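You operate a simulated robot arm through the tools that you are given. There is no shell and no other tool. Be economical: measure what you need, move in short steps, check, and stop when the job is done.

You are at the controls of a simulated robot arm. One attempt, no reset.

Task
Clean the end of the grey strap and wind the strap up.
Fine: load the black cloth at the green cleaner tub, wipe, cloth back; wind till the end is home, no further.

It is judged by the outcome, as a careful person would: the job done as asked, and still so three seconds after it is handed in. It fails if anything else is knocked over, pushed out of place, dropped, spilled or broken. Flat cloth is picked up by pressing the open fingertips on it (5 to 10 N) and closing them slowly along it; thin cloth reads only 2 to 8 mm in the jaws.

Robot
A 6-joint arm with a two-finger parallel gripper, fixed in place. Base frame: the origin is at the foot of the arm, x ahead of it, y to its left, z up; the work surface is at about z = 0. Units: mm, rad, N and s.
With the tool pointing down near the work surface it reaches from about 120 to 500 mm from the base axis. Its first joint turns from -1.257 to 1.257 rad. Payload 0.65 kg.
The tool frame sits at the grasp point between the pads (the TCP): z along the fingers, y along the line on which they close. The tips reach 25 mm beyond it. Largest opening 76 mm; finger width 18, thickness 10; the body of the gripper, 36 by 78 mm, starts 45 mm behind the TCP.
Orientation is that of the tool frame in the base frame, as [roll, pitch, yaw] about the fixed x, y, z axes, in that order (R = Rz(yaw) Ry(pitch) Rx(roll)). With the fingers straight down and closing along the base's y, the tool's x points along the base's -x, its y along +y and its z along -z.

Tools
- The arm moves only by the tool apply_moves. Its argument "targets" is a list of rows, each a list of 3 entries, a list of its own where there are three numbers: the shift along the tool's x, y, z in cm, then the turn, a rotation vector about the tool's x, y, z in rad, then the gripper command, from -1 (fully open) to 1 (shut), values between in proportion. In form: [[[tx, ty, tz], [ax, ay, az], grip], ...]. A call has 1 to 10 rows; each row is the pose to reach, as a shift and turn from the pose commanded when the call began, along the tool's axes at that moment. Each row takes 0.2 s and may step no farther than 50 mm and 0.15 rad from the row before; otherwise, or with a gripper value out of range, the whole call is refused. A pose out of reach is approached as far as the arm can. The call stops where the force on the tool passes 90 N (or 10 N more than at its start, if that is more) or the arm is blocked; 0.2 s more then pass. Each finger travels about 108 mm/s and halts on what it meets, pressing with about 40 N; the grip force reading is that of the motor and also rises with nothing between the fingers. The clock runs only during rows and for 0.2 s after the last one: add rows that repeat a pose to give the fingers time. The reply holds the time, the measured pose of the TCP, the force on the tool along the base axes, the opening and the grip force, in the units named above and with some noise.
- Cameras (640 x 400 px; columns grow to the right, rows downward): "scene" is fixed at [58.1, 267.1, 416.3]; the picture's right is [-0.76, -0.65, 0.00], its down [-0.29, 0.35, -0.89] and it looks along [0.58, -0.68, -0.45] (base axes); focal length 214 px, centre (320, 200). "wrist" rides on the gripper at [58, 11, -81] in the tool frame; the picture's right is [-0.18, 0.98, 0.00], its down [-0.75, -0.14, -0.64] and it looks along [-0.63, -0.12, 0.77] (tool axes); focal length 243 px, centre (320, 200). There is no depth. A picture from a camera that has moved, and an enlarged one, comes with that camera's place and axes in the base frame and with its lens.
- snapshot(camera): a new picture of that camera. It takes no simulated time.
- enlarge(camera, box): a new picture of the part [left, top, right, bottom] of that camera's present view, enlarged. It takes no simulated time.
- finish_job(): hands the job in; it is judged then, once.

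Go step by step. Nothing tells you positions but the pictures and the camera data: compare them with the known pose of the tool, close in by small moves and look again before you grip or let go. The budget is 120 turns and 84 pictures, counting those below and the enlarged ones. Unless the task says otherwise, let go and move clear before handing in, and close with one line.

The tools are called after "Call:" as name(argument=value, ...) on one line, values as JSON. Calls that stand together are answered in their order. apply_moves: Moves the arm, as the interface text tells. Its arguments: {"type":"object","properties":{"targets":{"type":"array"}},"required":["targets"]} The other tools are called the same way: snapshot (camera) takes a picture; enlarge (camera, box) takes an enlarged picture of a part of a camera's view; finish_job () hands the job in.

At the start:

```text
t: 0.0
ee_pos: [233.5, 59.3, 395.7]
orientation: [3.141, 0.0, 3.141]
contact_force: [0.6, 0.7, -0.2]
finger_gap: 76.1
grip_force: 0.0
```

scene: 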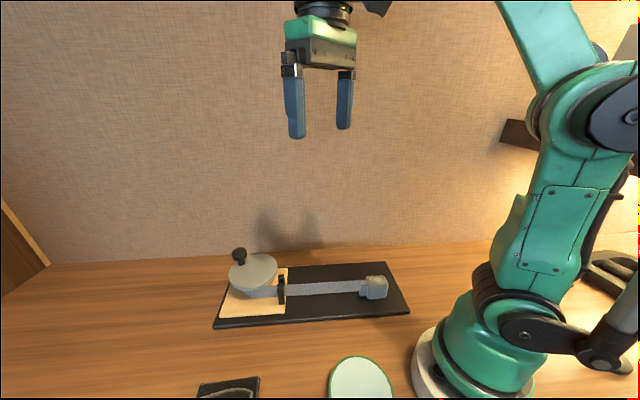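
wrist: 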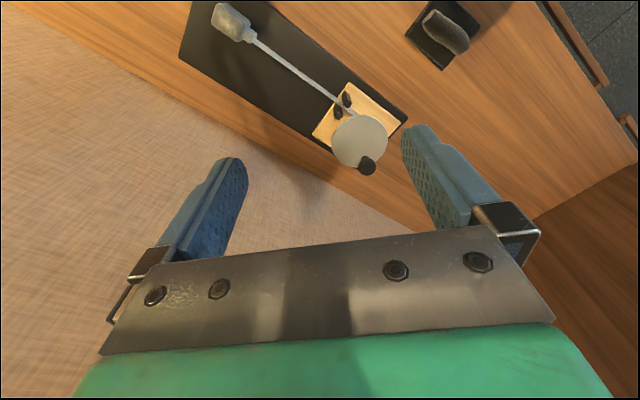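

I see a winder (grey drum with a knob crank) on a black board, the strap running out to a grey end block, a black tray with the cloth, and a green-rimmed tub. I'll look closer first.

Call:
enlarge(camera="scene", box=[190, 230, 430, 400])

Call:
enlarge(camera="wrist", box=[170, 0, 510, 200])

```text
2.35 times, centred on (310, 315) of scene
camera zoom: at [58.1, 267.1, 416.3], right [-0.76, -0.65, 0.0], down [-0.29, 0.35, -0.89], along [0.58, -0.68, -0.45], focal length 505 px, centre (344, -71)
```

zoom: 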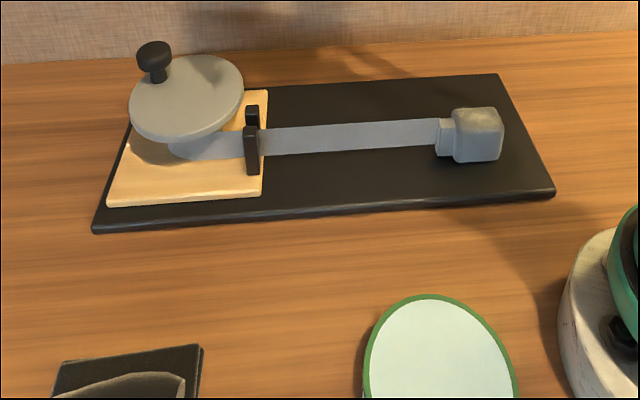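

```text
1.88 times, centred on (340, 100) of wrist
camera zoom: at [175.7, 71.2, 474.2], right [0.18, 0.98, 0.0], down [0.75, -0.14, 0.64], along [0.63, -0.12, -0.77], focal length 457 px, centre (282, 388)
```

zoom: 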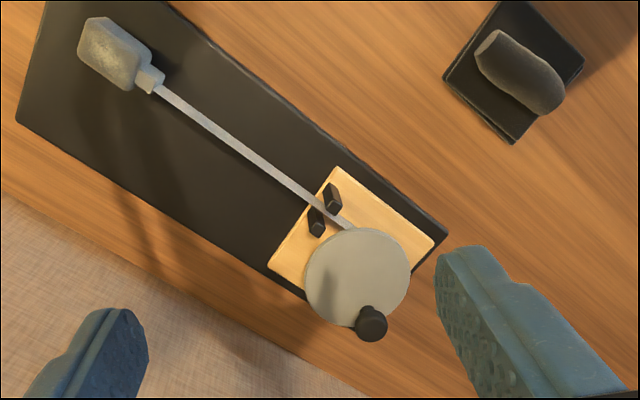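

The strap stands on edge from the winder (about 380,104) to its end block (about 182,-68). The cloth is near (252,255) and the tub near (123,97). I'll move to look at the cloth and tub up close.

Call:
apply_moves(targets=[[[0.7, 2.4, 2.9], [0, 0, 0], -1], [[1.4, 4.8, 5.8], [0, 0, 0], -1], [[2.1, 7.2, 8.7], [0, 0, 0], -1], [[2.8, 9.6, 11.6], [0, 0, 0], -1], [[3.4, 12.1, 14.6], [0, 0, 0], -1], [[3.4, 12.1, 14.6], [0, 0, 0], -1]])

Call:
snapshot(camera="wrist")

Call:
snapshot(camera="scene")

```text
t: 1.4
ee_pos: [200.1, 178.7, 247.6]
orientation: [3.14, 0.002, -3.14]
contact_force: [0.4, -0.2, -0.1]
finger_gap: 76.0
grip_force: 0.1
```

```text
79 pictures are left
camera wrist: at [142.5, 191.5, 328.1], right [0.18, 0.98, 0.0], down [0.75, -0.14, 0.64], along [0.63, -0.12, -0.77], focal length 243 px, centre (320, 200)
```

wrist: 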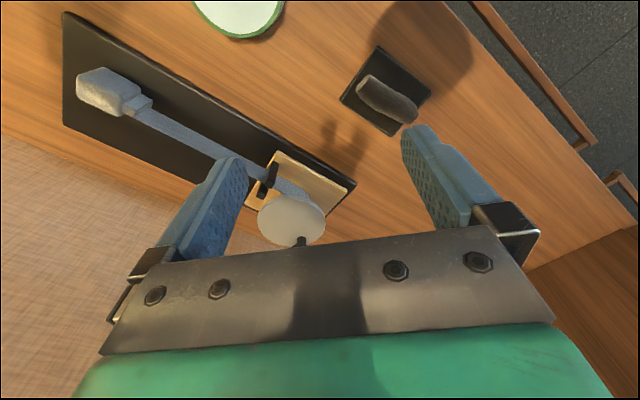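

```text
78 pictures are left
```

scene: 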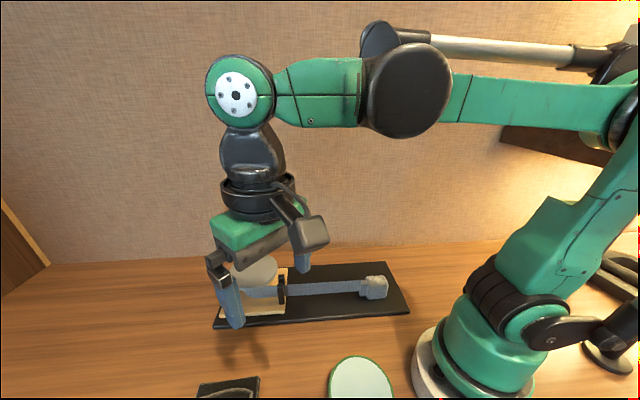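

Call:
enlarge(camera="wrist", box=[300, 20, 460, 150])

Call:
enlarge(camera="wrist", box=[50, 40, 350, 250])

```text
3.08 times, centred on (380, 85) of wrist
camera zoom: at [142.5, 191.5, 328.1], right [0.18, 0.98, 0.0], down [0.75, -0.14, 0.64], along [0.63, -0.12, -0.77], focal length 746 px, centre (135, 554)
```

zoom: 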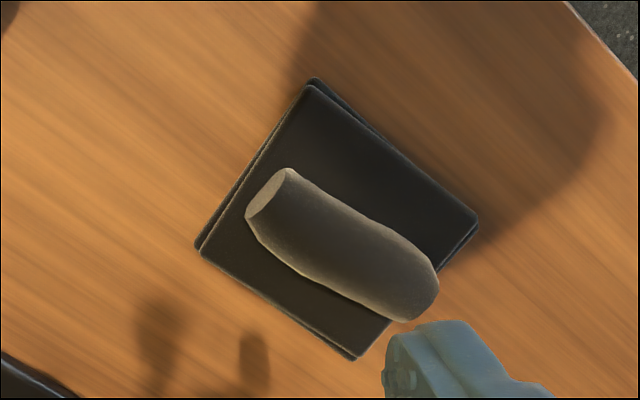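

```text
1.90 times, centred on (200, 145) of wrist
camera zoom: at [142.5, 191.5, 328.1], right [0.18, 0.98, 0.0], down [0.75, -0.14, 0.64], along [0.63, -0.12, -0.77], focal length 462 px, centre (549, 305)
```

zoom: 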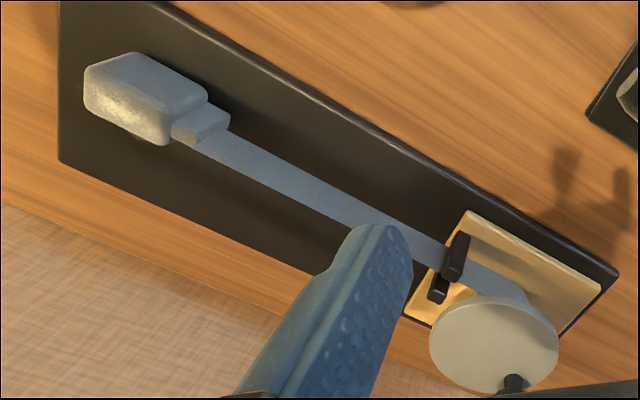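

The cloth is a soft roll about 69 x 25 mm on a small tray, its axis at about 49°. Next I'll look at the strap end up close.

Call:
apply_moves(targets=[[[0.3, -3.6, 1.2], [0, 0, 0], -1], [[0.7, -7.2, 2.4], [0, 0, 0], -1], [[1.0, -10.9, 3.6], [0, 0, 0], -1], [[1.3, -14.5, 4.8], [0, 0, 0], -1], [[1.7, -18.2, 6.0], [0, 0, 0], -1], [[2.0, -21.8, 7.7], [0, 0, 0], -1], [[2.0, -21.8, 7.7], [0, 0, 0], -1]])

Call:
snapshot(camera="wrist")

Call:
enlarge(camera="scene", box=[200, 240, 420, 400])

```text
t: 3.0
ee_pos: [177.7, -38.5, 171.2]
orientation: [-3.141, 0.003, -3.141]
contact_force: [0.6, -0.5, 0.1]
finger_gap: 76.0
grip_force: 0.0
```

```text
75 pictures are left
camera wrist: at [121.6, -27.1, 251.2], right [0.18, 0.98, 0.0], down [0.75, -0.14, 0.64], along [0.63, -0.12, -0.77], focal length 243 px, centre (320, 200)
```

wrist: 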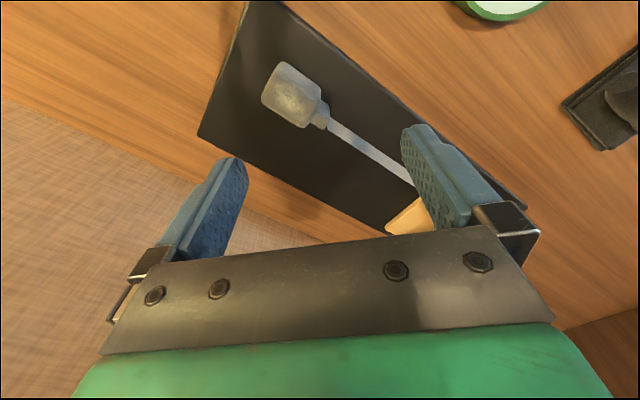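

```text
2.50 times, centred on (310, 320) of scene
camera zoom: at [58.1, 267.1, 416.3], right [-0.76, -0.65, 0.0], down [-0.29, 0.35, -0.89], along [0.58, -0.68, -0.45], focal length 536 px, centre (345, -100)
```

zoom: 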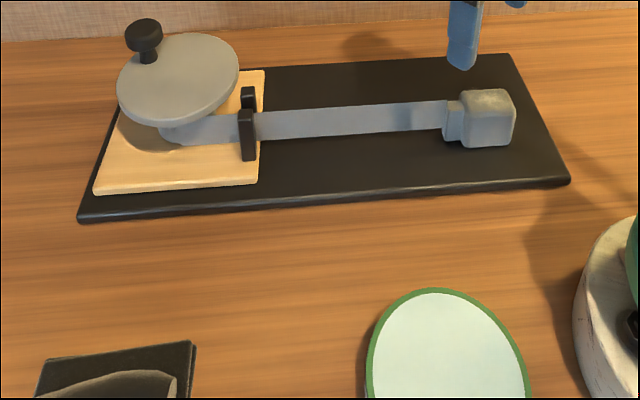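

Call:
enlarge(camera="wrist", box=[240, 50, 360, 140])

Call:
enlarge(camera="scene", box=[340, 265, 400, 305])

```text
4.44 times, centred on (300, 95) of wrist
camera zoom: at [121.6, -27.1, 251.2], right [0.18, 0.98, 0.0], down [0.75, -0.14, 0.64], along [0.63, -0.12, -0.77], focal length 1078 px, centre (409, 667)
```

zoom: 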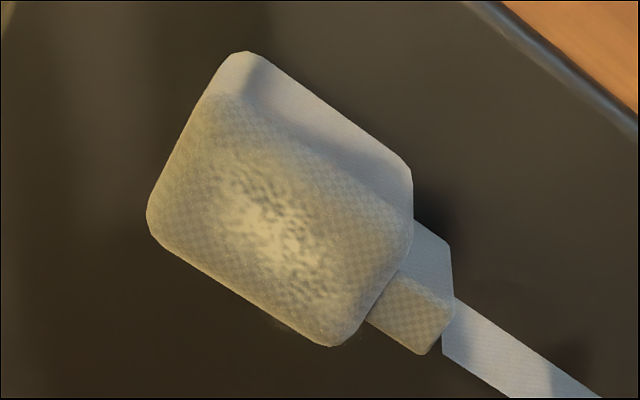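

```text
10.00 times, centred on (370, 285) of scene
camera zoom: at [58.1, 267.1, 416.3], right [-0.76, -0.65, 0.0], down [-0.29, 0.35, -0.89], along [0.58, -0.68, -0.45], focal length 2145 px, centre (-180, -650)
```

zoom: 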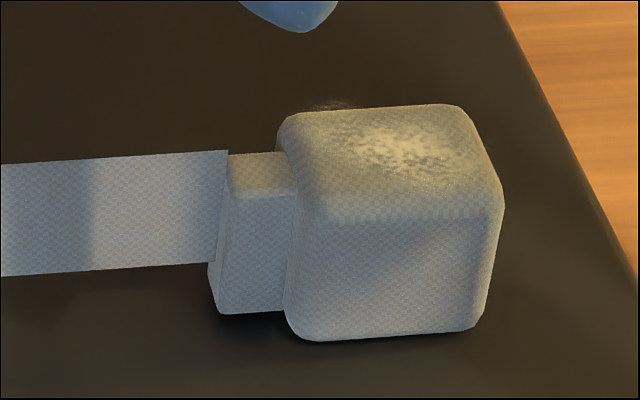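

The dirt is a whitish patch on the top face of the strap's end block, near (180,-66) with its top at about z=50. Next I'll look into the tub.

Call:
apply_moves(targets=[[[1.2, 2.5, -0.7], [0, 0, 0], -1], [[2.4, 5, -1.5], [0, 0, 0], -1], [[3.6, 7.4, -2.2], [0, 0, 0], -1], [[4.8, 9.8, -2.9], [0, 0, 0], -1], [[4.8, 9.8, -2.9], [0, 0, 0], -1]])

Call:
snapshot(camera="wrist")

```text
t: 4.2
ee_pos: [131.4, 61.8, 201.1]
orientation: [-3.141, 0.0, 3.141]
contact_force: [-0.6, 0.3, 0.4]
finger_gap: 76.0
grip_force: 0.0
```

```text
71 pictures are left
camera wrist: at [74.2, 73.8, 280.7], right [0.18, 0.98, 0.0], down [0.75, -0.14, 0.64], along [0.63, -0.12, -0.77], focal length 243 px, centre (320, 200)
```

wrist: 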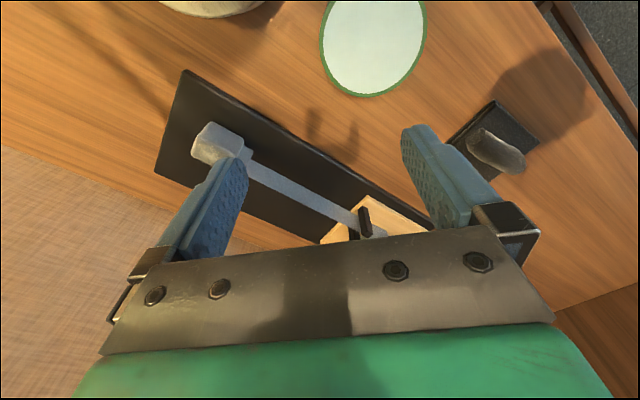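

The tub is near (115,110), open at the top with a pale surface. Next I'll turn the wrist to match the cloth's axis and look at it.

Call:
apply_moves(targets=[[[-1.4, 2.5, 0.8], [0, 0, -0.142], -1], [[-2.8, 5, 1.7], [0, 0, -0.285], -1], [[-4.2, 7.4, 2.5], [0, 0, -0.427], -1], [[-5.6, 9.9, 3.4], [0, 0, -0.57], -1], [[-7, 12.3, 4.2], [0, 0, -0.712], -1], [[-8.4, 14.8, 5.1], [0, 0, -0.855], -1], [[-8.4, 14.8, 5.1], [0, 0, -0.855], -1]])

Call:
snapshot(camera="wrist")

Call:
enlarge(camera="scene", box=[150, 300, 300, 400])

```text
t: 5.8
ee_pos: [215.6, 210.7, 149.6]
orientation: [-3.141, -0.001, -2.284]
contact_force: [0.8, -1.4, 0.2]
finger_gap: 76.0
grip_force: 0.1
```

```text
70 pictures are left
camera wrist: at [170.6, 173.8, 229.2], right [-0.62, 0.78, 0.0], down [0.6, 0.48, 0.64], along [0.5, 0.4, -0.77], focal length 243 px, centre (320, 200)
```

wrist: 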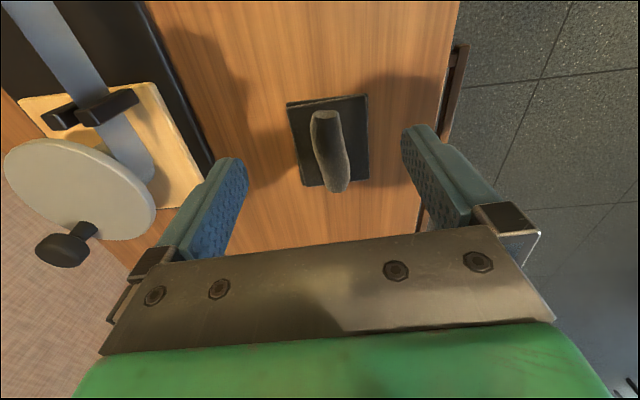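

```text
4.00 times, centred on (225, 350) of scene
camera zoom: at [58.1, 267.1, 416.3], right [-0.76, -0.65, 0.0], down [-0.29, 0.35, -0.89], along [0.58, -0.68, -0.45], focal length 858 px, centre (700, -400)
```

zoom: 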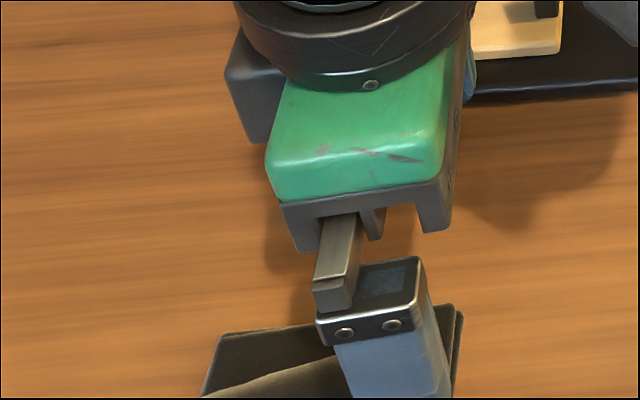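

Call:
enlarge(camera="wrist", box=[265, 80, 395, 210])

```text
3.08 times, centred on (330, 145) of wrist
camera zoom: at [170.6, 173.8, 229.2], right [-0.62, 0.78, 0.0], down [0.6, 0.48, 0.64], along [0.5, 0.4, -0.77], focal length 746 px, centre (289, 369)
```

zoom: 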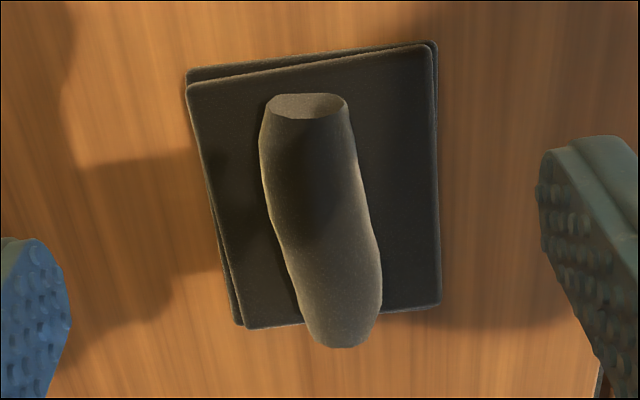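

This is a folded black cloth with a raised ridge meant to be pinched; the ridge centre is near (252,252). I'll hover over it.

Call:
apply_moves(targets=[[[-2.8, 0, 3], [0, 0, 0], -1], [[-5.5, 0, 5], [0, 0, 0], -1], [[-5.5, 0, 7], [0, 0, 0], -1], [[-5.5, 0, 7], [0, 0, 0], -1]])

Call:
snapshot(camera="wrist")

Call:
enlarge(camera="scene", box=[150, 300, 300, 400])

```text
t: 6.8
ee_pos: [250.1, 252.0, 78.8]
orientation: [3.141, 0.0, -2.285]
contact_force: [-0.3, 0.0, -0.2]
finger_gap: 75.6
grip_force: 0.1
```

```text
67 pictures are left
camera wrist: at [205.5, 214.4, 158.7], right [-0.62, 0.78, 0.0], down [0.6, 0.48, 0.64], along [0.5, 0.4, -0.77], focal length 243 px, centre (320, 200)
```

wrist: 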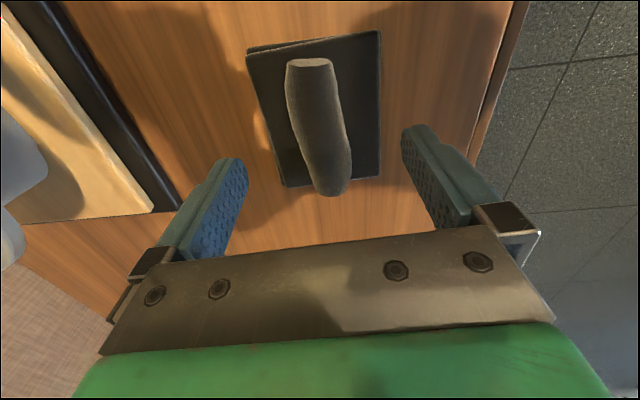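

```text
4.00 times, centred on (225, 350) of scene
camera zoom: at [58.1, 267.1, 416.3], right [-0.76, -0.65, 0.0], down [-0.29, 0.35, -0.89], along [0.58, -0.68, -0.45], focal length 858 px, centre (700, -400)
```

zoom: 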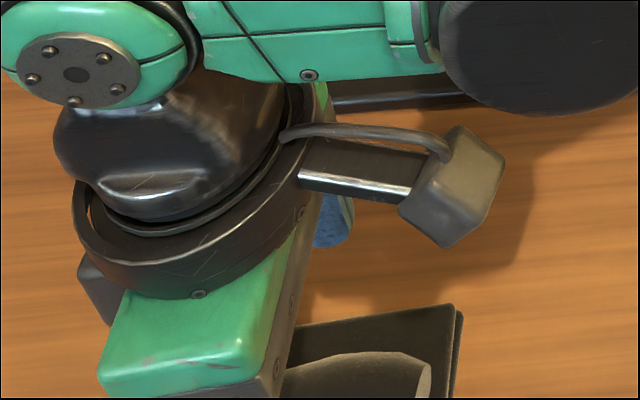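

The two views put the ridge at about z=20 from (228,226) to (283,287). I'll shift 4 mm forward and lower until the tips are just above the flat layers, then close slowly.

Call:
apply_moves(targets=[[[-0.5, 0, 1.5], [0, 0, 0], -1], [[-0.5, 0, 3], [0, 0, 0], -1], [[-0.5, 0, 4.0], [0, 0, 0], -1], [[-0.5, 0, 4.0], [0, 0, 0], -1]])

Call:
snapshot(camera="wrist")

```text
t: 7.8
ee_pos: [254.7, 255.7, 39.0]
orientation: [-3.141, 0.0, -2.286]
contact_force: [0.7, -0.5, 0.1]
finger_gap: 76.0
grip_force: 0.1
```

```text
65 pictures are left
camera wrist: at [209.1, 218.4, 118.8], right [-0.62, 0.78, 0.0], down [0.6, 0.48, 0.64], along [0.51, 0.4, -0.77], focal length 243 px, centre (320, 200)
```

wrist: 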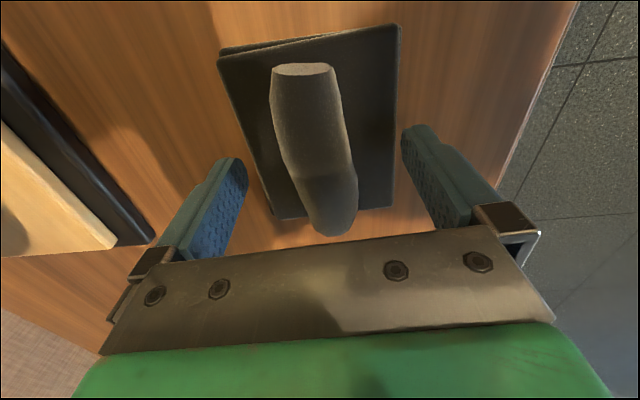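

The fingers straddle the ridge, which sits slightly to the left. I'll shift 4 mm and close slowly.

Call:
apply_moves(targets=[[[0, -0.4, 0], [0, 0, 0], -0.7], [[0, -0.4, 0], [0, 0, 0], -0.4], [[0, -0.4, 0], [0, 0, 0], -0.1], [[0, -0.4, 0], [0, 0, 0], 0.2], [[0, -0.4, 0], [0, 0, 0], 0.45], [[0, -0.4, 0], [0, 0, 0], 0.7], [[0, -0.4, 0], [0, 0, 0], 0.9], [[0, -0.4, 0], [0, 0, 0], 1], [[0, -0.4, 0], [0, 0, 0], 1]])

Call:
snapshot(camera="wrist")

```text
t: 9.8
ee_pos: [257.6, 251.2, 39.3]
orientation: [3.141, -0.001, -2.286]
contact_force: [0.5, -0.1, 1.5]
finger_gap: 27.2
grip_force: 40.1
```

```text
64 pictures are left
camera wrist: at [212.2, 215.8, 119.2], right [-0.62, 0.78, 0.0], down [0.6, 0.48, 0.64], along [0.51, 0.4, -0.77], focal length 243 px, centre (320, 200)
```

wrist: 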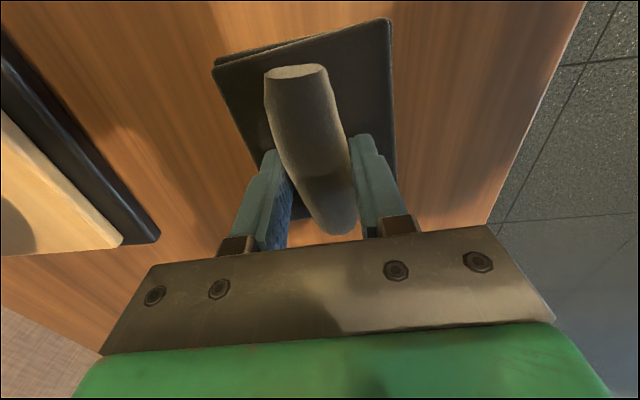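

The ridge is gripped at 27 mm. I'll lift and check.

Call:
apply_moves(targets=[[[0, -0.4, -1.0], [0, 0, 0], 1], [[0, -0.4, -3], [0, 0, 0], 1], [[0, -0.4, -6], [0, 0, 0], 1], [[0, -0.4, -9], [0, 0, 0], 1], [[0, -0.4, -9], [0, 0, 0], 1]])

Call:
snapshot(camera="wrist")

Call:
snapshot(camera="scene")

```text
t: 11.0
ee_pos: [263.6, 248.0, 131.5]
orientation: [-3.142, 0.0, -2.287]
contact_force: [-0.6, 0.2, -1.1]
finger_gap: 27.1
grip_force: 39.5
```

```text
63 pictures are left
camera wrist: at [217.0, 212.2, 209.9], right [-0.62, 0.78, 0.0], down [0.6, 0.48, 0.64], along [0.51, 0.4, -0.77], focal length 243 px, centre (320, 200)
```

wrist: 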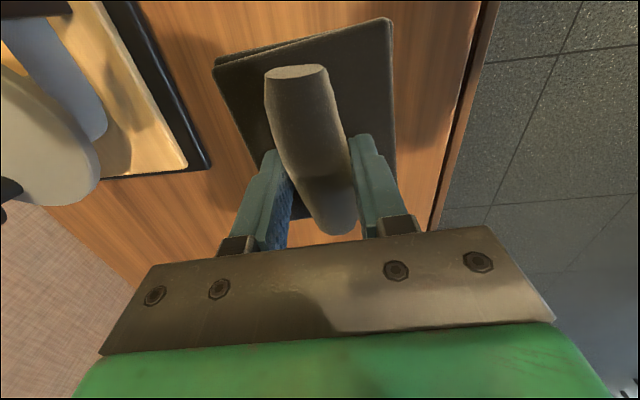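

```text
62 pictures are left
```

scene: 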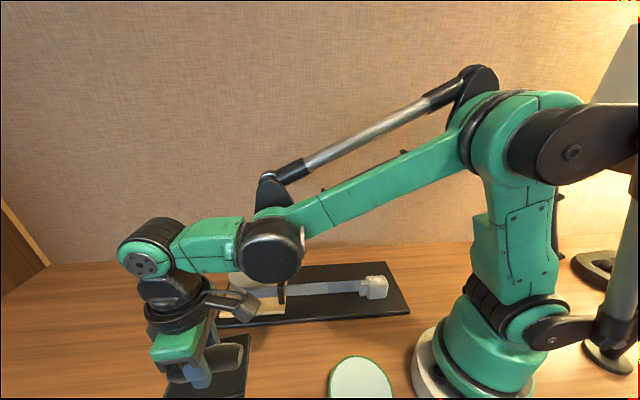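

The whole folded cloth is in hand, with its bottom about 39 mm below the TCP. I place the tub rim at about (112,113), radius 46, z 32, and will go above it.

Call:
apply_moves(targets=[[[3.8, 0.5, 0], [0, 0, 0], 1], [[7.6, 1.0, 0], [0, 0, 0], 1], [[11.4, 1.6, 0], [0, 0, 0], 1], [[15.2, 2.1, 0], [0, 0, 0], 1], [[19.1, 2.6, 0], [0, 0, 0], 1], [[19.1, 2.6, 2], [0, 0, 0], 1], [[19.1, 2.6, 2], [0, 0, 0], 1]])

Call:
snapshot(camera="wrist")

Call:
snapshot(camera="scene")

```text
t: 12.6
ee_pos: [116.3, 120.8, 108.5]
orientation: [-3.141, -0.001, -2.286]
contact_force: [-0.1, -0.8, -0.5]
finger_gap: 27.3
grip_force: 40.4
```

```text
61 pictures are left
camera wrist: at [70.2, 85.4, 188.2], right [-0.62, 0.78, 0.0], down [0.6, 0.48, 0.64], along [0.5, 0.4, -0.77], focal length 243 px, centre (320, 200)
```

wrist: 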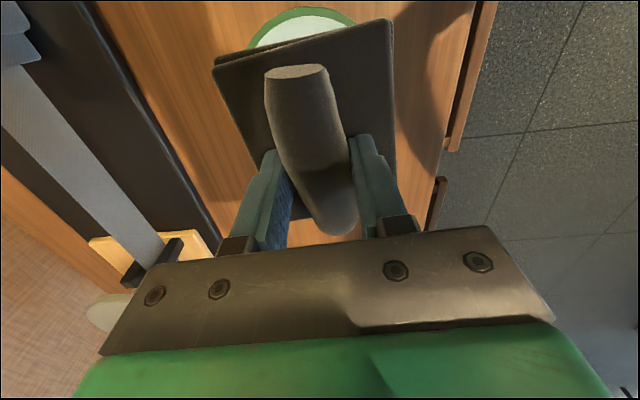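

```text
60 pictures are left
```

scene: 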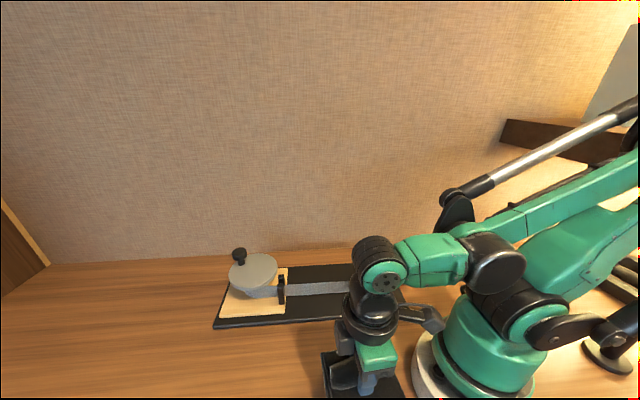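

The cloth sits over the tub and they line up well. I'll lower toward the cleaner.

Call:
apply_moves(targets=[[[0, 0, 1.5], [0, 0, 0], 1], [[0, 0, 2.7], [0, 0, 0], 1], [[0, 0, 3.2], [0, 0, 0], 1], [[0, 0, 3.2], [0, 0, 0], 1]])

Call:
enlarge(camera="scene", box=[280, 310, 440, 400])

```text
t: 13.6
ee_pos: [115.9, 121.1, 77.2]
orientation: [-3.141, 0.0, -2.286]
contact_force: [0.4, 0.0, -0.4]
finger_gap: 27.2
grip_force: 39.8
```

```text
4.00 times, centred on (360, 355) of scene
camera zoom: at [58.1, 267.1, 416.3], right [-0.76, -0.65, 0.0], down [-0.29, 0.35, -0.89], along [0.58, -0.68, -0.45], focal length 858 px, centre (160, -420)
```

zoom: 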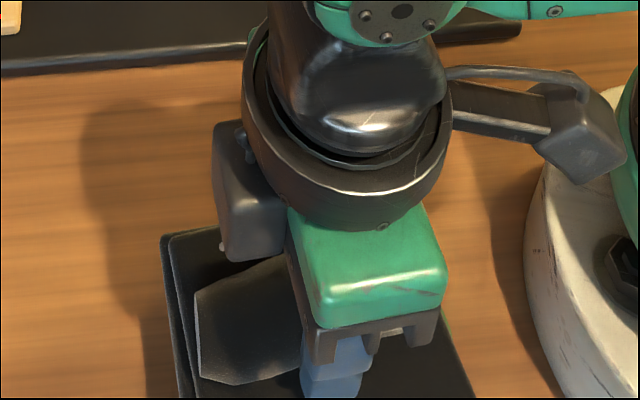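

Call:
apply_moves(targets=[[[0, 0, 0.2], [0, 0, 0], 1], [[0, 0, 0.4], [0, 0, 0], 1], [[0, 0, 0.4], [0, 0, 0], 1]])

```text
t: 14.4
ee_pos: [115.8, 120.9, 71.6]
orientation: [3.141, -0.001, -2.286]
contact_force: [0.2, 0.3, -0.2]
finger_gap: 27.1
grip_force: 40.6
```

No contact yet at 71.6, so I'll continue gently.

Call:
apply_moves(targets=[[[0, 0, 0.2], [0, 0, 0], 1], [[0, 0, 0.4], [0, 0, 0], 1], [[0, 0, 0.4], [0, 0, 0], 1]])

```text
t: 15.2
ee_pos: [115.5, 120.5, 67.9]
orientation: [-3.141, 0.001, -2.286]
contact_force: [0.8, 0.7, -0.2]
finger_gap: 27.0
grip_force: 40.2
```

Call:
apply_moves(targets=[[[0, 0, 0.2], [0, 0, 0], 1], [[0, 0, 0.4], [0, 0, 0], 1], [[0, 0, 0.4], [0, 0, 0], 1]])

Call:
snapshot(camera="wrist")

```text
t: 16.0
ee_pos: [114.9, 121.3, 64.2]
orientation: [-3.139, 0.0, -2.286]
contact_force: [-0.3, 0.4, -0.1]
finger_gap: 27.1
grip_force: 39.5
```

```text
58 pictures are left
camera wrist: at [70.4, 84.4, 145.2], right [-0.62, 0.78, 0.0], down [0.6, 0.48, 0.64], along [0.51, 0.4, -0.77], focal length 243 px, centre (320, 200)
```

wrist: 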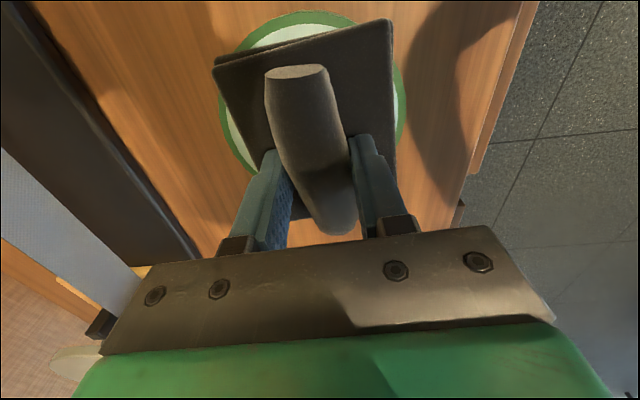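

The cloth is still a little above the tub, whose rim looks nearer z=21, and it is well centred. I'll continue down.

Call:
apply_moves(targets=[[[0, 0, 0.2], [0, 0, 0], 1], [[0, 0, 0.4], [0, 0, 0], 1], [[0, 0, 0.4], [0, 0, 0], 1]])

```text
t: 16.6
ee_pos: [115.1, 121.5, 63.1]
orientation: [-3.14, -0.004, -2.286]
contact_force: [-5.2, -4.7, 52.9]
finger_gap: 27.3
grip_force: 40.3
stopped in row 3: the force on the tool passed its limit (the readings are from after the stop); the commanded pose is now the measured one
```

Firm contact at about z=63.5. I'll ease off.

Call:
apply_moves(targets=[[[0, 0, -0.05], [0, 0, 0], 1], [[0, 0, -0.05], [0, 0, 0], 1]])

Call:
snapshot(camera="wrist")

```text
t: 17.2
ee_pos: [116.6, 120.4, 64.3]
orientation: [-3.14, 0.0, -2.286]
contact_force: [4.1, -2.4, 24.0]
finger_gap: 27.2
grip_force: 39.9
```

```text
57 pictures are left
camera wrist: at [70.7, 85.3, 142.3], right [-0.62, 0.78, 0.0], down [0.6, 0.48, 0.64], along [0.5, 0.4, -0.77], focal length 243 px, centre (320, 200)
```

wrist: 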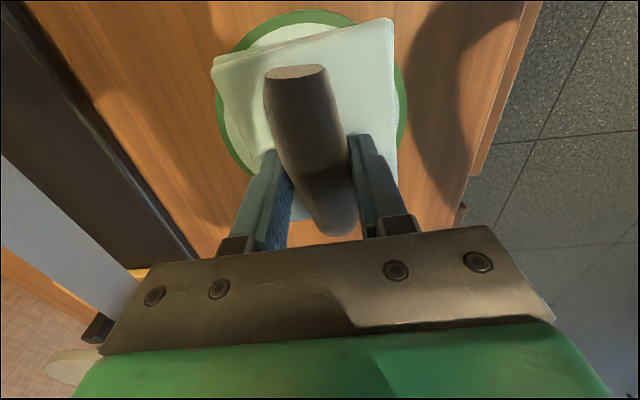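

The flat part of the cloth has turned pale, so it is loaded with cleaner. I'll lift straight up and carry it over the strap's end block.

Call:
apply_moves(targets=[[[0, 0, -1.5], [0, 0, 0], 1], [[0, 0, -4], [0, 0, 0], 1], [[0, 0, -7], [0, 0, 0], 1], [[1.8, -3.4, -7], [0, 0, 0], 1], [[3.6, -6.8, -7], [0, 0, 0], 1], [[5.4, -10.2, -7], [0, 0, 0], 1], [[7.2, -13.6, -7], [0, 0, 0], 1], [[8.9, -17, -7], [0, 0, 0], 1], [[8.9, -17, -7], [0, 0, 0], 1]])

Call:
snapshot(camera="wrist")

Call:
snapshot(camera="scene")

```text
t: 19.2
ee_pos: [187.5, -59.2, 132.4]
orientation: [-3.14, -0.004, -2.286]
contact_force: [0.9, 0.5, 0.2]
finger_gap: 27.2
grip_force: 39.8
```

```text
56 pictures are left
camera wrist: at [142.2, -94.4, 212.3], right [-0.62, 0.78, 0.0], down [0.6, 0.48, 0.64], along [0.5, 0.4, -0.77], focal length 243 px, centre (320, 200)
```

wrist: 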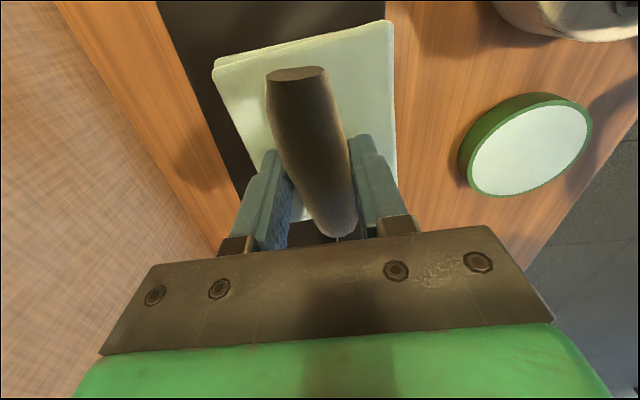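

```text
55 pictures are left
```

scene: 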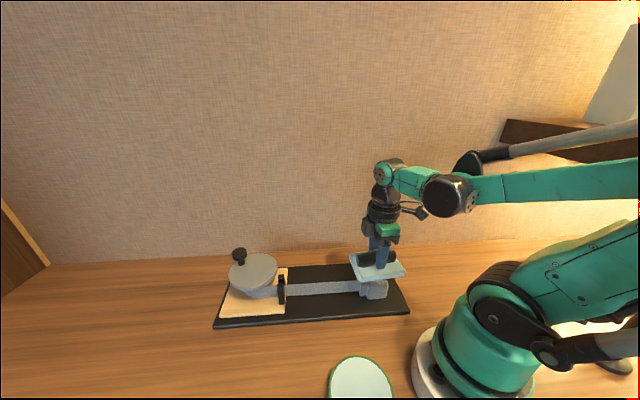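

The loaded cloth hovers over the block. I'll lower it closer and check the alignment.

Call:
apply_moves(targets=[[[0, 0, 1.2], [0, 0, 0], 1], [[0, 0, 2.4], [0, 0, 0], 1], [[0, 0, 2.4], [0, 0, 0], 1]])

Call:
enlarge(camera="scene", box=[310, 220, 430, 320])

```text
t: 20.0
ee_pos: [186.7, -58.9, 107.5]
orientation: [-3.14, -0.004, -2.287]
contact_force: [1.5, -0.1, -0.6]
finger_gap: 27.0
grip_force: 40.2
```

```text
4.00 times, centred on (370, 270) of scene
camera zoom: at [58.1, 267.1, 416.3], right [-0.76, -0.65, 0.0], down [-0.29, 0.35, -0.89], along [0.58, -0.68, -0.45], focal length 858 px, centre (120, -80)
```

zoom: 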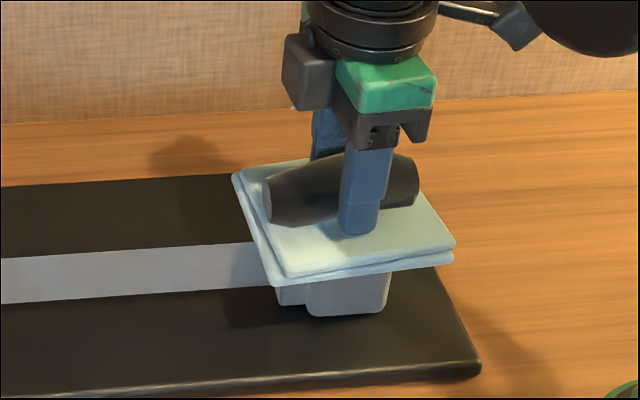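

Aligned well. I'll lower in small steps to feel for contact.

Call:
apply_moves(targets=[[[0, 0, 0.4], [0, 0, 0], 1], [[0, 0, 0.8], [0, 0, 0], 1], [[0, 0, 0.8], [0, 0, 0], 1]])

```text
t: 20.8
ee_pos: [185.9, -57.7, 100.0]
orientation: [-3.139, -0.004, -2.287]
contact_force: [0.4, 0.1, -0.6]
finger_gap: 27.0
grip_force: 40.0
```

Call:
apply_moves(targets=[[[0, 0, 0.2], [0, 0, 0], 1], [[0, 0, 0.4], [0, 0, 0], 1], [[0, 0, 0.4], [0, 0, 0], 1]])

Call:
enlarge(camera="scene", box=[310, 220, 430, 320])

```text
t: 21.6
ee_pos: [184.4, -58.3, 96.7]
orientation: [-3.139, -0.004, -2.287]
contact_force: [-0.1, 0.1, -1.2]
finger_gap: 27.0
grip_force: 40.3
```

```text
4.00 times, centred on (370, 270) of scene
camera zoom: at [58.1, 267.1, 416.3], right [-0.76, -0.65, 0.0], down [-0.29, 0.35, -0.89], along [0.58, -0.68, -0.45], focal length 858 px, centre (120, -80)
```

zoom: 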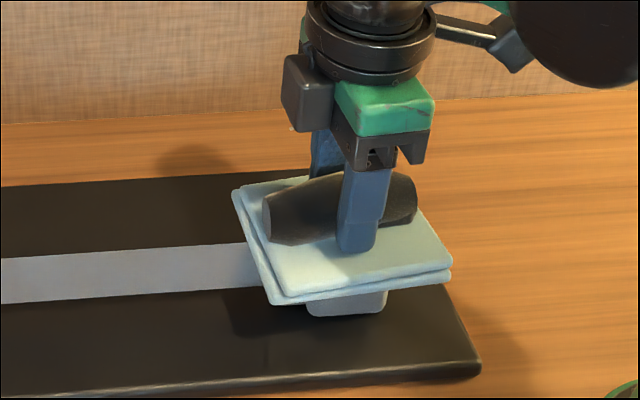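

Call:
apply_moves(targets=[[[0, 0, 0.15], [0, 0, 0], 1], [[0, 0, 0.3], [0, 0, 0], 1], [[0, 0, 0.3], [0, 0, 0], 1]])

```text
t: 22.4
ee_pos: [184.6, -57.4, 93.7]
orientation: [-3.14, -0.003, -2.286]
contact_force: [-3.8, 3.3, 54.7]
finger_gap: 27.2
grip_force: 40.4
```

Contact at about z=94, pressing too hard. I'll ease off.

Call:
apply_moves(targets=[[[0, 0, -0.1], [0, 0, 0], 1], [[0, 0, -0.1], [0, 0, 0], 1]])

```text
t: 23.0
ee_pos: [186.4, -58.5, 95.7]
orientation: [-3.139, -0.003, -2.285]
contact_force: [1.3, 2.4, 7.2]
finger_gap: 27.1
grip_force: 39.9
```

About 7 N is a good wiping pressure. I'll make gentle strokes along and across.

Call:
apply_moves(targets=[[[0.6, 0, 0], [0, 0, 0], 1], [[1.2, 0, 0], [0, 0, 0], 1], [[0.6, 0, 0], [0, 0, 0], 1], [[0, 0, 0], [0, 0, 0], 1], [[-0.6, 0, 0], [0, 0, 0], 1], [[-1.2, 0, 0], [0, 0, 0], 1], [[-0.6, 0, 0], [0, 0, 0], 1], [[0, 0, 0], [0, 0, 0], 1]])

Call:
enlarge(camera="scene", box=[310, 220, 430, 320])

```text
t: 24.8
ee_pos: [185.4, -57.6, 95.5]
orientation: [-3.141, -0.003, -2.286]
contact_force: [0.9, 1.3, 1.1]
finger_gap: 27.1
grip_force: 39.5
```

```text
4.00 times, centred on (370, 270) of scene
camera zoom: at [58.1, 267.1, 416.3], right [-0.76, -0.65, 0.0], down [-0.29, 0.35, -0.89], along [0.58, -0.68, -0.45], focal length 858 px, centre (120, -80)
```

zoom: 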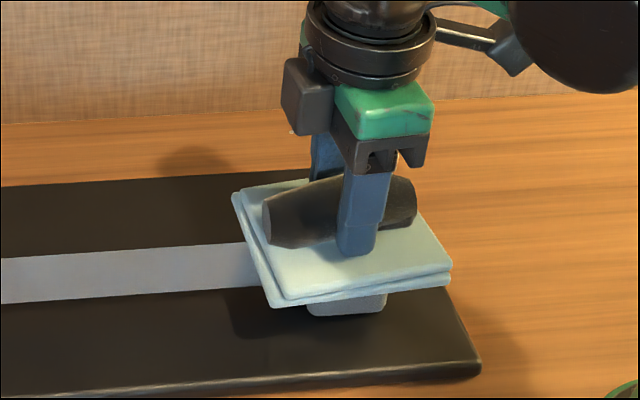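

The block stayed put and the pressure has fallen a little. I'll press 0.5 mm more and do more strokes, including crosswise.

Call:
apply_moves(targets=[[[0, 0, 0.05], [0, 0, 0], 1], [[0.8, 0.5, 0.05], [0, 0, 0], 1], [[1.6, 0.5, 0.05], [0, 0, 0], 1], [[0.8, 0.5, 0.05], [0, 0, 0], 1], [[0, 0.5, 0.05], [0, 0, 0], 1], [[-0.8, 0.5, 0.05], [0, 0, 0], 1], [[-0.8, -0.5, 0.05], [0, 0, 0], 1], [[0, -0.5, 0.05], [0, 0, 0], 1], [[0.8, -0.5, 0.05], [0, 0, 0], 1], [[0, 0, 0.05], [0, 0, 0], 1]])

Call:
apply_moves(targets=[[[0.8, 0, 0], [0, 0, 0], 1], [[1.6, 0, 0], [0, 0, 0], 1], [[0.8, 0, 0], [0, 0, 0], 1], [[0, 0, 0], [0, 0, 0], 1], [[-0.8, 0, 0], [0, 0, 0], 1], [[-1.6, 0, 0], [0, 0, 0], 1], [[-0.8, 0, 0], [0, 0, 0], 1], [[0, 0, 0], [0, 0, 0], 1]])

```text
t: 27.0
ee_pos: [186.1, -57.8, 93.7]
orientation: [-3.139, -0.005, -2.289]
contact_force: [-2.4, -10.9, 16.1]
finger_gap: 27.0
grip_force: 39.8
```

```text
t: 28.8
ee_pos: [187.5, -58.1, 92.8]
orientation: [-3.139, 0.0, -2.286]
contact_force: [10.9, 12.2, 25.5]
finger_gap: 27.3
grip_force: 39.8
```

I'll lift and move aside to inspect the block.

Call:
apply_moves(targets=[[[0, 0, -1.5], [0, 0, 0], 1], [[0, 0, -4], [0, 0, 0], 1], [[0, 4, -5], [0, 0, 0], 1], [[0, 8, -5], [0, 0, 0], 1], [[0, 8, -5], [0, 0, 0], 1]])

Call:
enlarge(camera="scene", box=[320, 250, 420, 320])

Call:
snapshot(camera="wrist")

```text
t: 30.0
ee_pos: [141.4, -3.6, 141.4]
orientation: [3.141, -0.003, -2.289]
contact_force: [-0.2, 0.6, -0.5]
finger_gap: 27.2
grip_force: 39.4
out of reach, approached as far as the arm can: row 4, 5
```

```text
5.71 times, centred on (370, 285) of scene
camera zoom: at [58.0, 267.1, 416.3], right [-0.76, -0.65, 0.0], down [-0.29, 0.35, -0.89], along [0.58, -0.68, -0.45], focal length 1226 px, centre (34, -286)
```

zoom: 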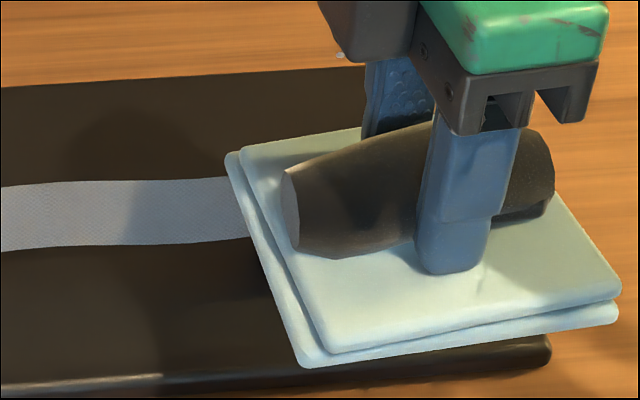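

```text
50 pictures are left
camera wrist: at [95.4, -39.7, 222.2], right [-0.62, 0.78, 0.0], down [0.6, 0.48, 0.64], along [0.5, 0.4, -0.77], focal length 243 px, centre (320, 200)
```

wrist: 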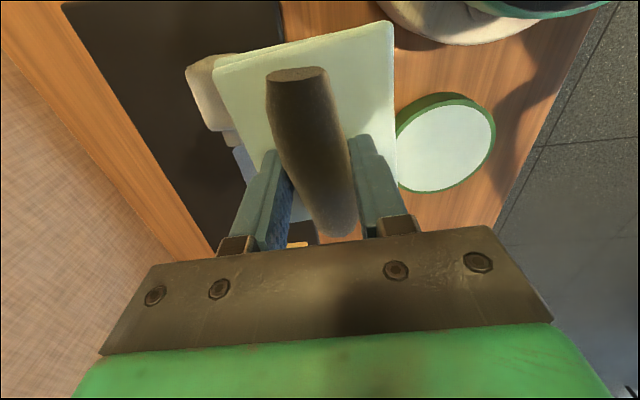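

The cloth blocks the view, so I'll move forward away from the block.

Call:
apply_moves(targets=[[[-3, 0, 0], [0, 0, 0], 1], [[-6, 0, 0], [0, 0, 0], 1], [[-9, 0, 0], [0, 0, 0], 1], [[-9, 2, 0], [0, 0, 0], 1], [[-9, 2, 0], [0, 0, 0], 1]])

Call:
enlarge(camera="scene", box=[320, 250, 420, 320])

Call:
snapshot(camera="scene")

```text
t: 31.2
ee_pos: [184.9, 77.3, 142.4]
orientation: [-3.141, -0.003, -2.287]
contact_force: [0.7, 0.2, -0.1]
finger_gap: 27.0
grip_force: 39.9
```

```text
5.71 times, centred on (370, 285) of scene
camera zoom: at [58.1, 267.1, 416.3], right [-0.76, -0.65, 0.0], down [-0.29, 0.35, -0.89], along [0.58, -0.68, -0.45], focal length 1226 px, centre (34, -286)
```

zoom: 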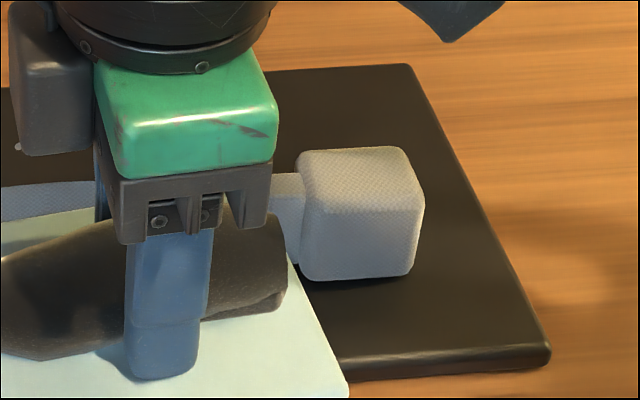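

```text
48 pictures are left
```

scene: 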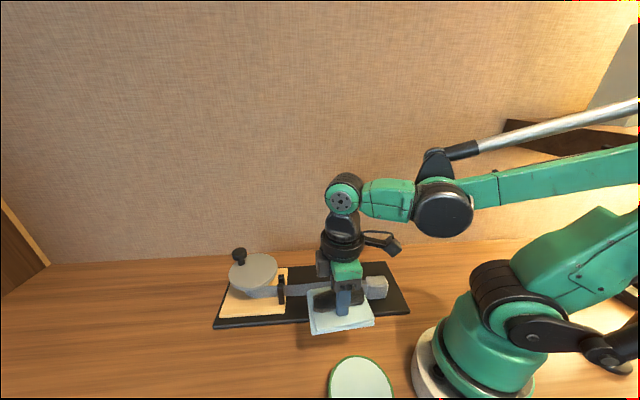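

The block top is clean now. Next I'll return the cloth to its original place, TCP about (257.6, 251.2).

Call:
apply_moves(targets=[[[-3.6, 1.2, 0], [0, 0, 0], 1], [[-7.2, 2.4, 0], [0, 0, 0], 1], [[-10.8, 3.6, 0], [0, 0, 0], 1], [[-14.4, 4.8, 0], [0, 0, 0], 1], [[-17.9, 5.9, 0], [0, 0, 0], 1], [[-17.9, 5.9, 3], [0, 0, 0], 1], [[-17.9, 5.9, 6], [0, 0, 0], 1], [[-17.9, 5.9, 6], [0, 0, 0], 1]])

```text
t: 33.0
ee_pos: [257.7, 249.1, 81.1]
orientation: [-3.141, -0.003, -2.285]
contact_force: [0.8, 0.8, 0.5]
finger_gap: 27.1
grip_force: 40.4
```

Call:
apply_moves(targets=[[[-0.15, 0.15, 1.3], [0, 0, 0], 1], [[-0.15, 0.15, 2.6], [0, 0, 0], 1], [[-0.15, 0.15, 3.8], [0, 0, 0], 1], [[-0.15, 0.15, 3.8], [0, 0, 0], 1]])

Call:
snapshot(camera="wrist")

```text
t: 34.0
ee_pos: [256.5, 251.2, 44.6]
orientation: [-3.139, -0.002, -2.286]
contact_force: [0.8, -0.4, 0.1]
finger_gap: 27.1
grip_force: 39.9
```

```text
47 pictures are left
camera wrist: at [211.6, 215.3, 124.1], right [-0.62, 0.78, 0.0], down [0.6, 0.48, 0.64], along [0.5, 0.4, -0.77], focal length 243 px, centre (320, 200)
```

wrist: 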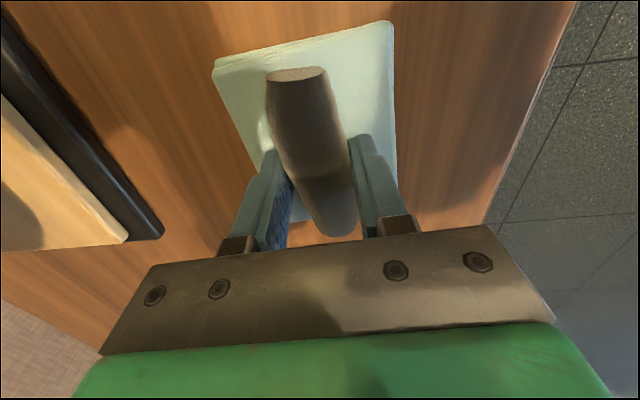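

The view matches the grip picture. I'll lower the last few millimetres.

Call:
apply_moves(targets=[[[0, 0, 0.2], [0, 0, 0], 1], [[0, 0, 0.4], [0, 0, 0], 1], [[0, 0, 0.4], [0, 0, 0], 1]])

```text
t: 34.8
ee_pos: [256.6, 251.9, 40.4]
orientation: [-3.139, -0.005, -2.286]
contact_force: [0.1, 0.4, -0.5]
finger_gap: 26.9
grip_force: 40.3
```

Call:
apply_moves(targets=[[[0, 0, 0.08], [0, 0, 0], 1], [[0, 0, 0.12], [0, 0, 0], 1]])

```text
t: 35.4
ee_pos: [255.5, 250.5, 39.4]
orientation: [-3.138, -0.004, -2.286]
contact_force: [-0.6, -1.0, -1.8]
finger_gap: 27.2
grip_force: 40.0
```

Within a millimetre of the table. I'll open slowly and rise.

Call:
apply_moves(targets=[[[0, 0, 0], [0, 0, 0], 0.2], [[0, 0, 0], [0, 0, 0], 0.0], [[0, 0, 0], [0, 0, 0], -0.4], [[0, 0, 0], [0, 0, 0], -0.8], [[0, 0, 0], [0, 0, 0], -0.8], [[0, 0, -2], [0, 0, 0], -0.8], [[0, 0, -5], [0, 0, 0], -0.8], [[0, 0, -9], [0, 0, 0], -0.8], [[3, 0, -11], [0, 0, 0], -0.8], [[3, 0, -11], [0, 0, 0], -0.8]])

Call:
snapshot(camera="wrist")

Call:
snapshot(camera="scene")

```text
t: 37.6
ee_pos: [237.3, 227.1, 148.8]
orientation: [-3.14, -0.003, -2.286]
contact_force: [-0.3, -0.3, -0.3]
finger_gap: 68.1
grip_force: 0.1
```

```text
46 pictures are left
camera wrist: at [191.5, 192.0, 229.1], right [-0.62, 0.78, 0.0], down [0.6, 0.48, 0.64], along [0.5, 0.4, -0.77], focal length 243 px, centre (320, 200)
```

wrist: 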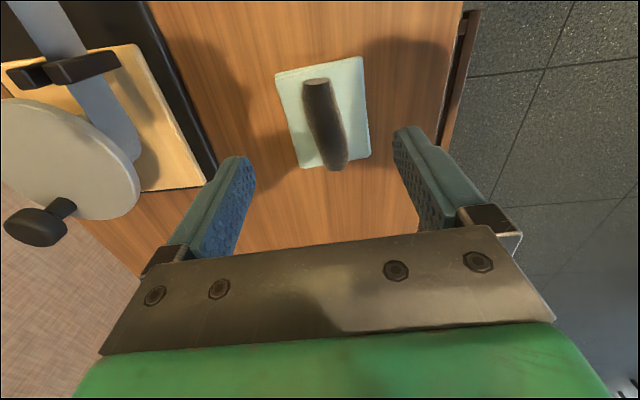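

```text
45 pictures are left
```

scene: 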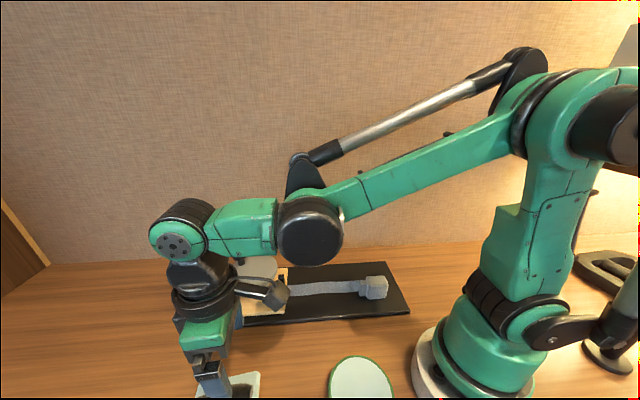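

The cloth is back at its place. Next I'll study the winder from above.

Call:
apply_moves(targets=[[[1.4, -2.9, -1], [0, 0, 0.12], -0.8], [[2.8, -5.8, -2], [0, 0, 0.24], -0.8], [[4.2, -8.6, -3], [0, 0, 0.36], -0.8], [[5.6, -11.5, -4], [0, 0, 0.48], -0.8], [[7, -14.4, -5.1], [0, 0, 0.57], -0.8], [[7, -14.4, -5.1], [0, 0, 0.57], -0.8]])

Call:
snapshot(camera="wrist")

Call:
enlarge(camera="scene", box=[200, 230, 420, 350])

```text
t: 39.0
ee_pos: [299.7, 81.7, 201.2]
orientation: [-3.138, -0.002, -2.858]
contact_force: [0.4, 0.5, 0.0]
finger_gap: 68.2
grip_force: 0.0
```

```text
44 pictures are left
camera wrist: at [240.9, 77.0, 281.6], right [-0.1, 1.0, 0.0], down [0.76, 0.08, 0.64], along [0.64, 0.06, -0.77], focal length 243 px, centre (320, 200)
```

wrist: 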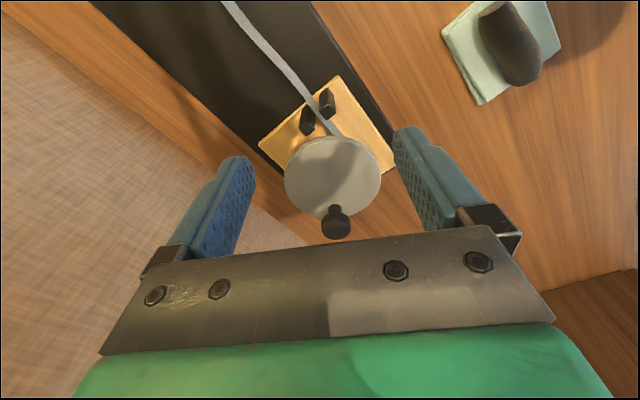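

```text
2.91 times, centred on (310, 290) of scene
camera zoom: at [58.1, 267.1, 416.3], right [-0.76, -0.65, 0.0], down [-0.29, 0.35, -0.89], along [0.58, -0.68, -0.45], focal length 624 px, centre (349, -62)
```

zoom: 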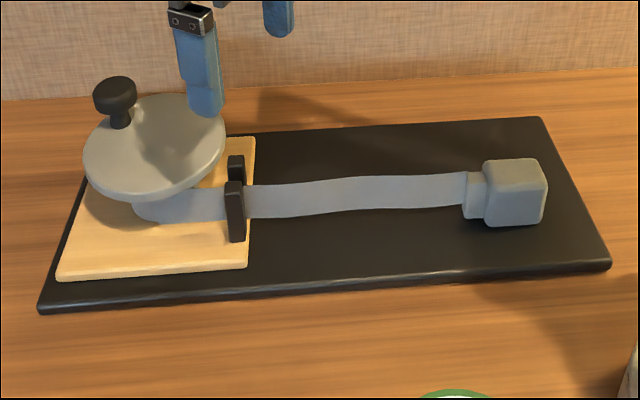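

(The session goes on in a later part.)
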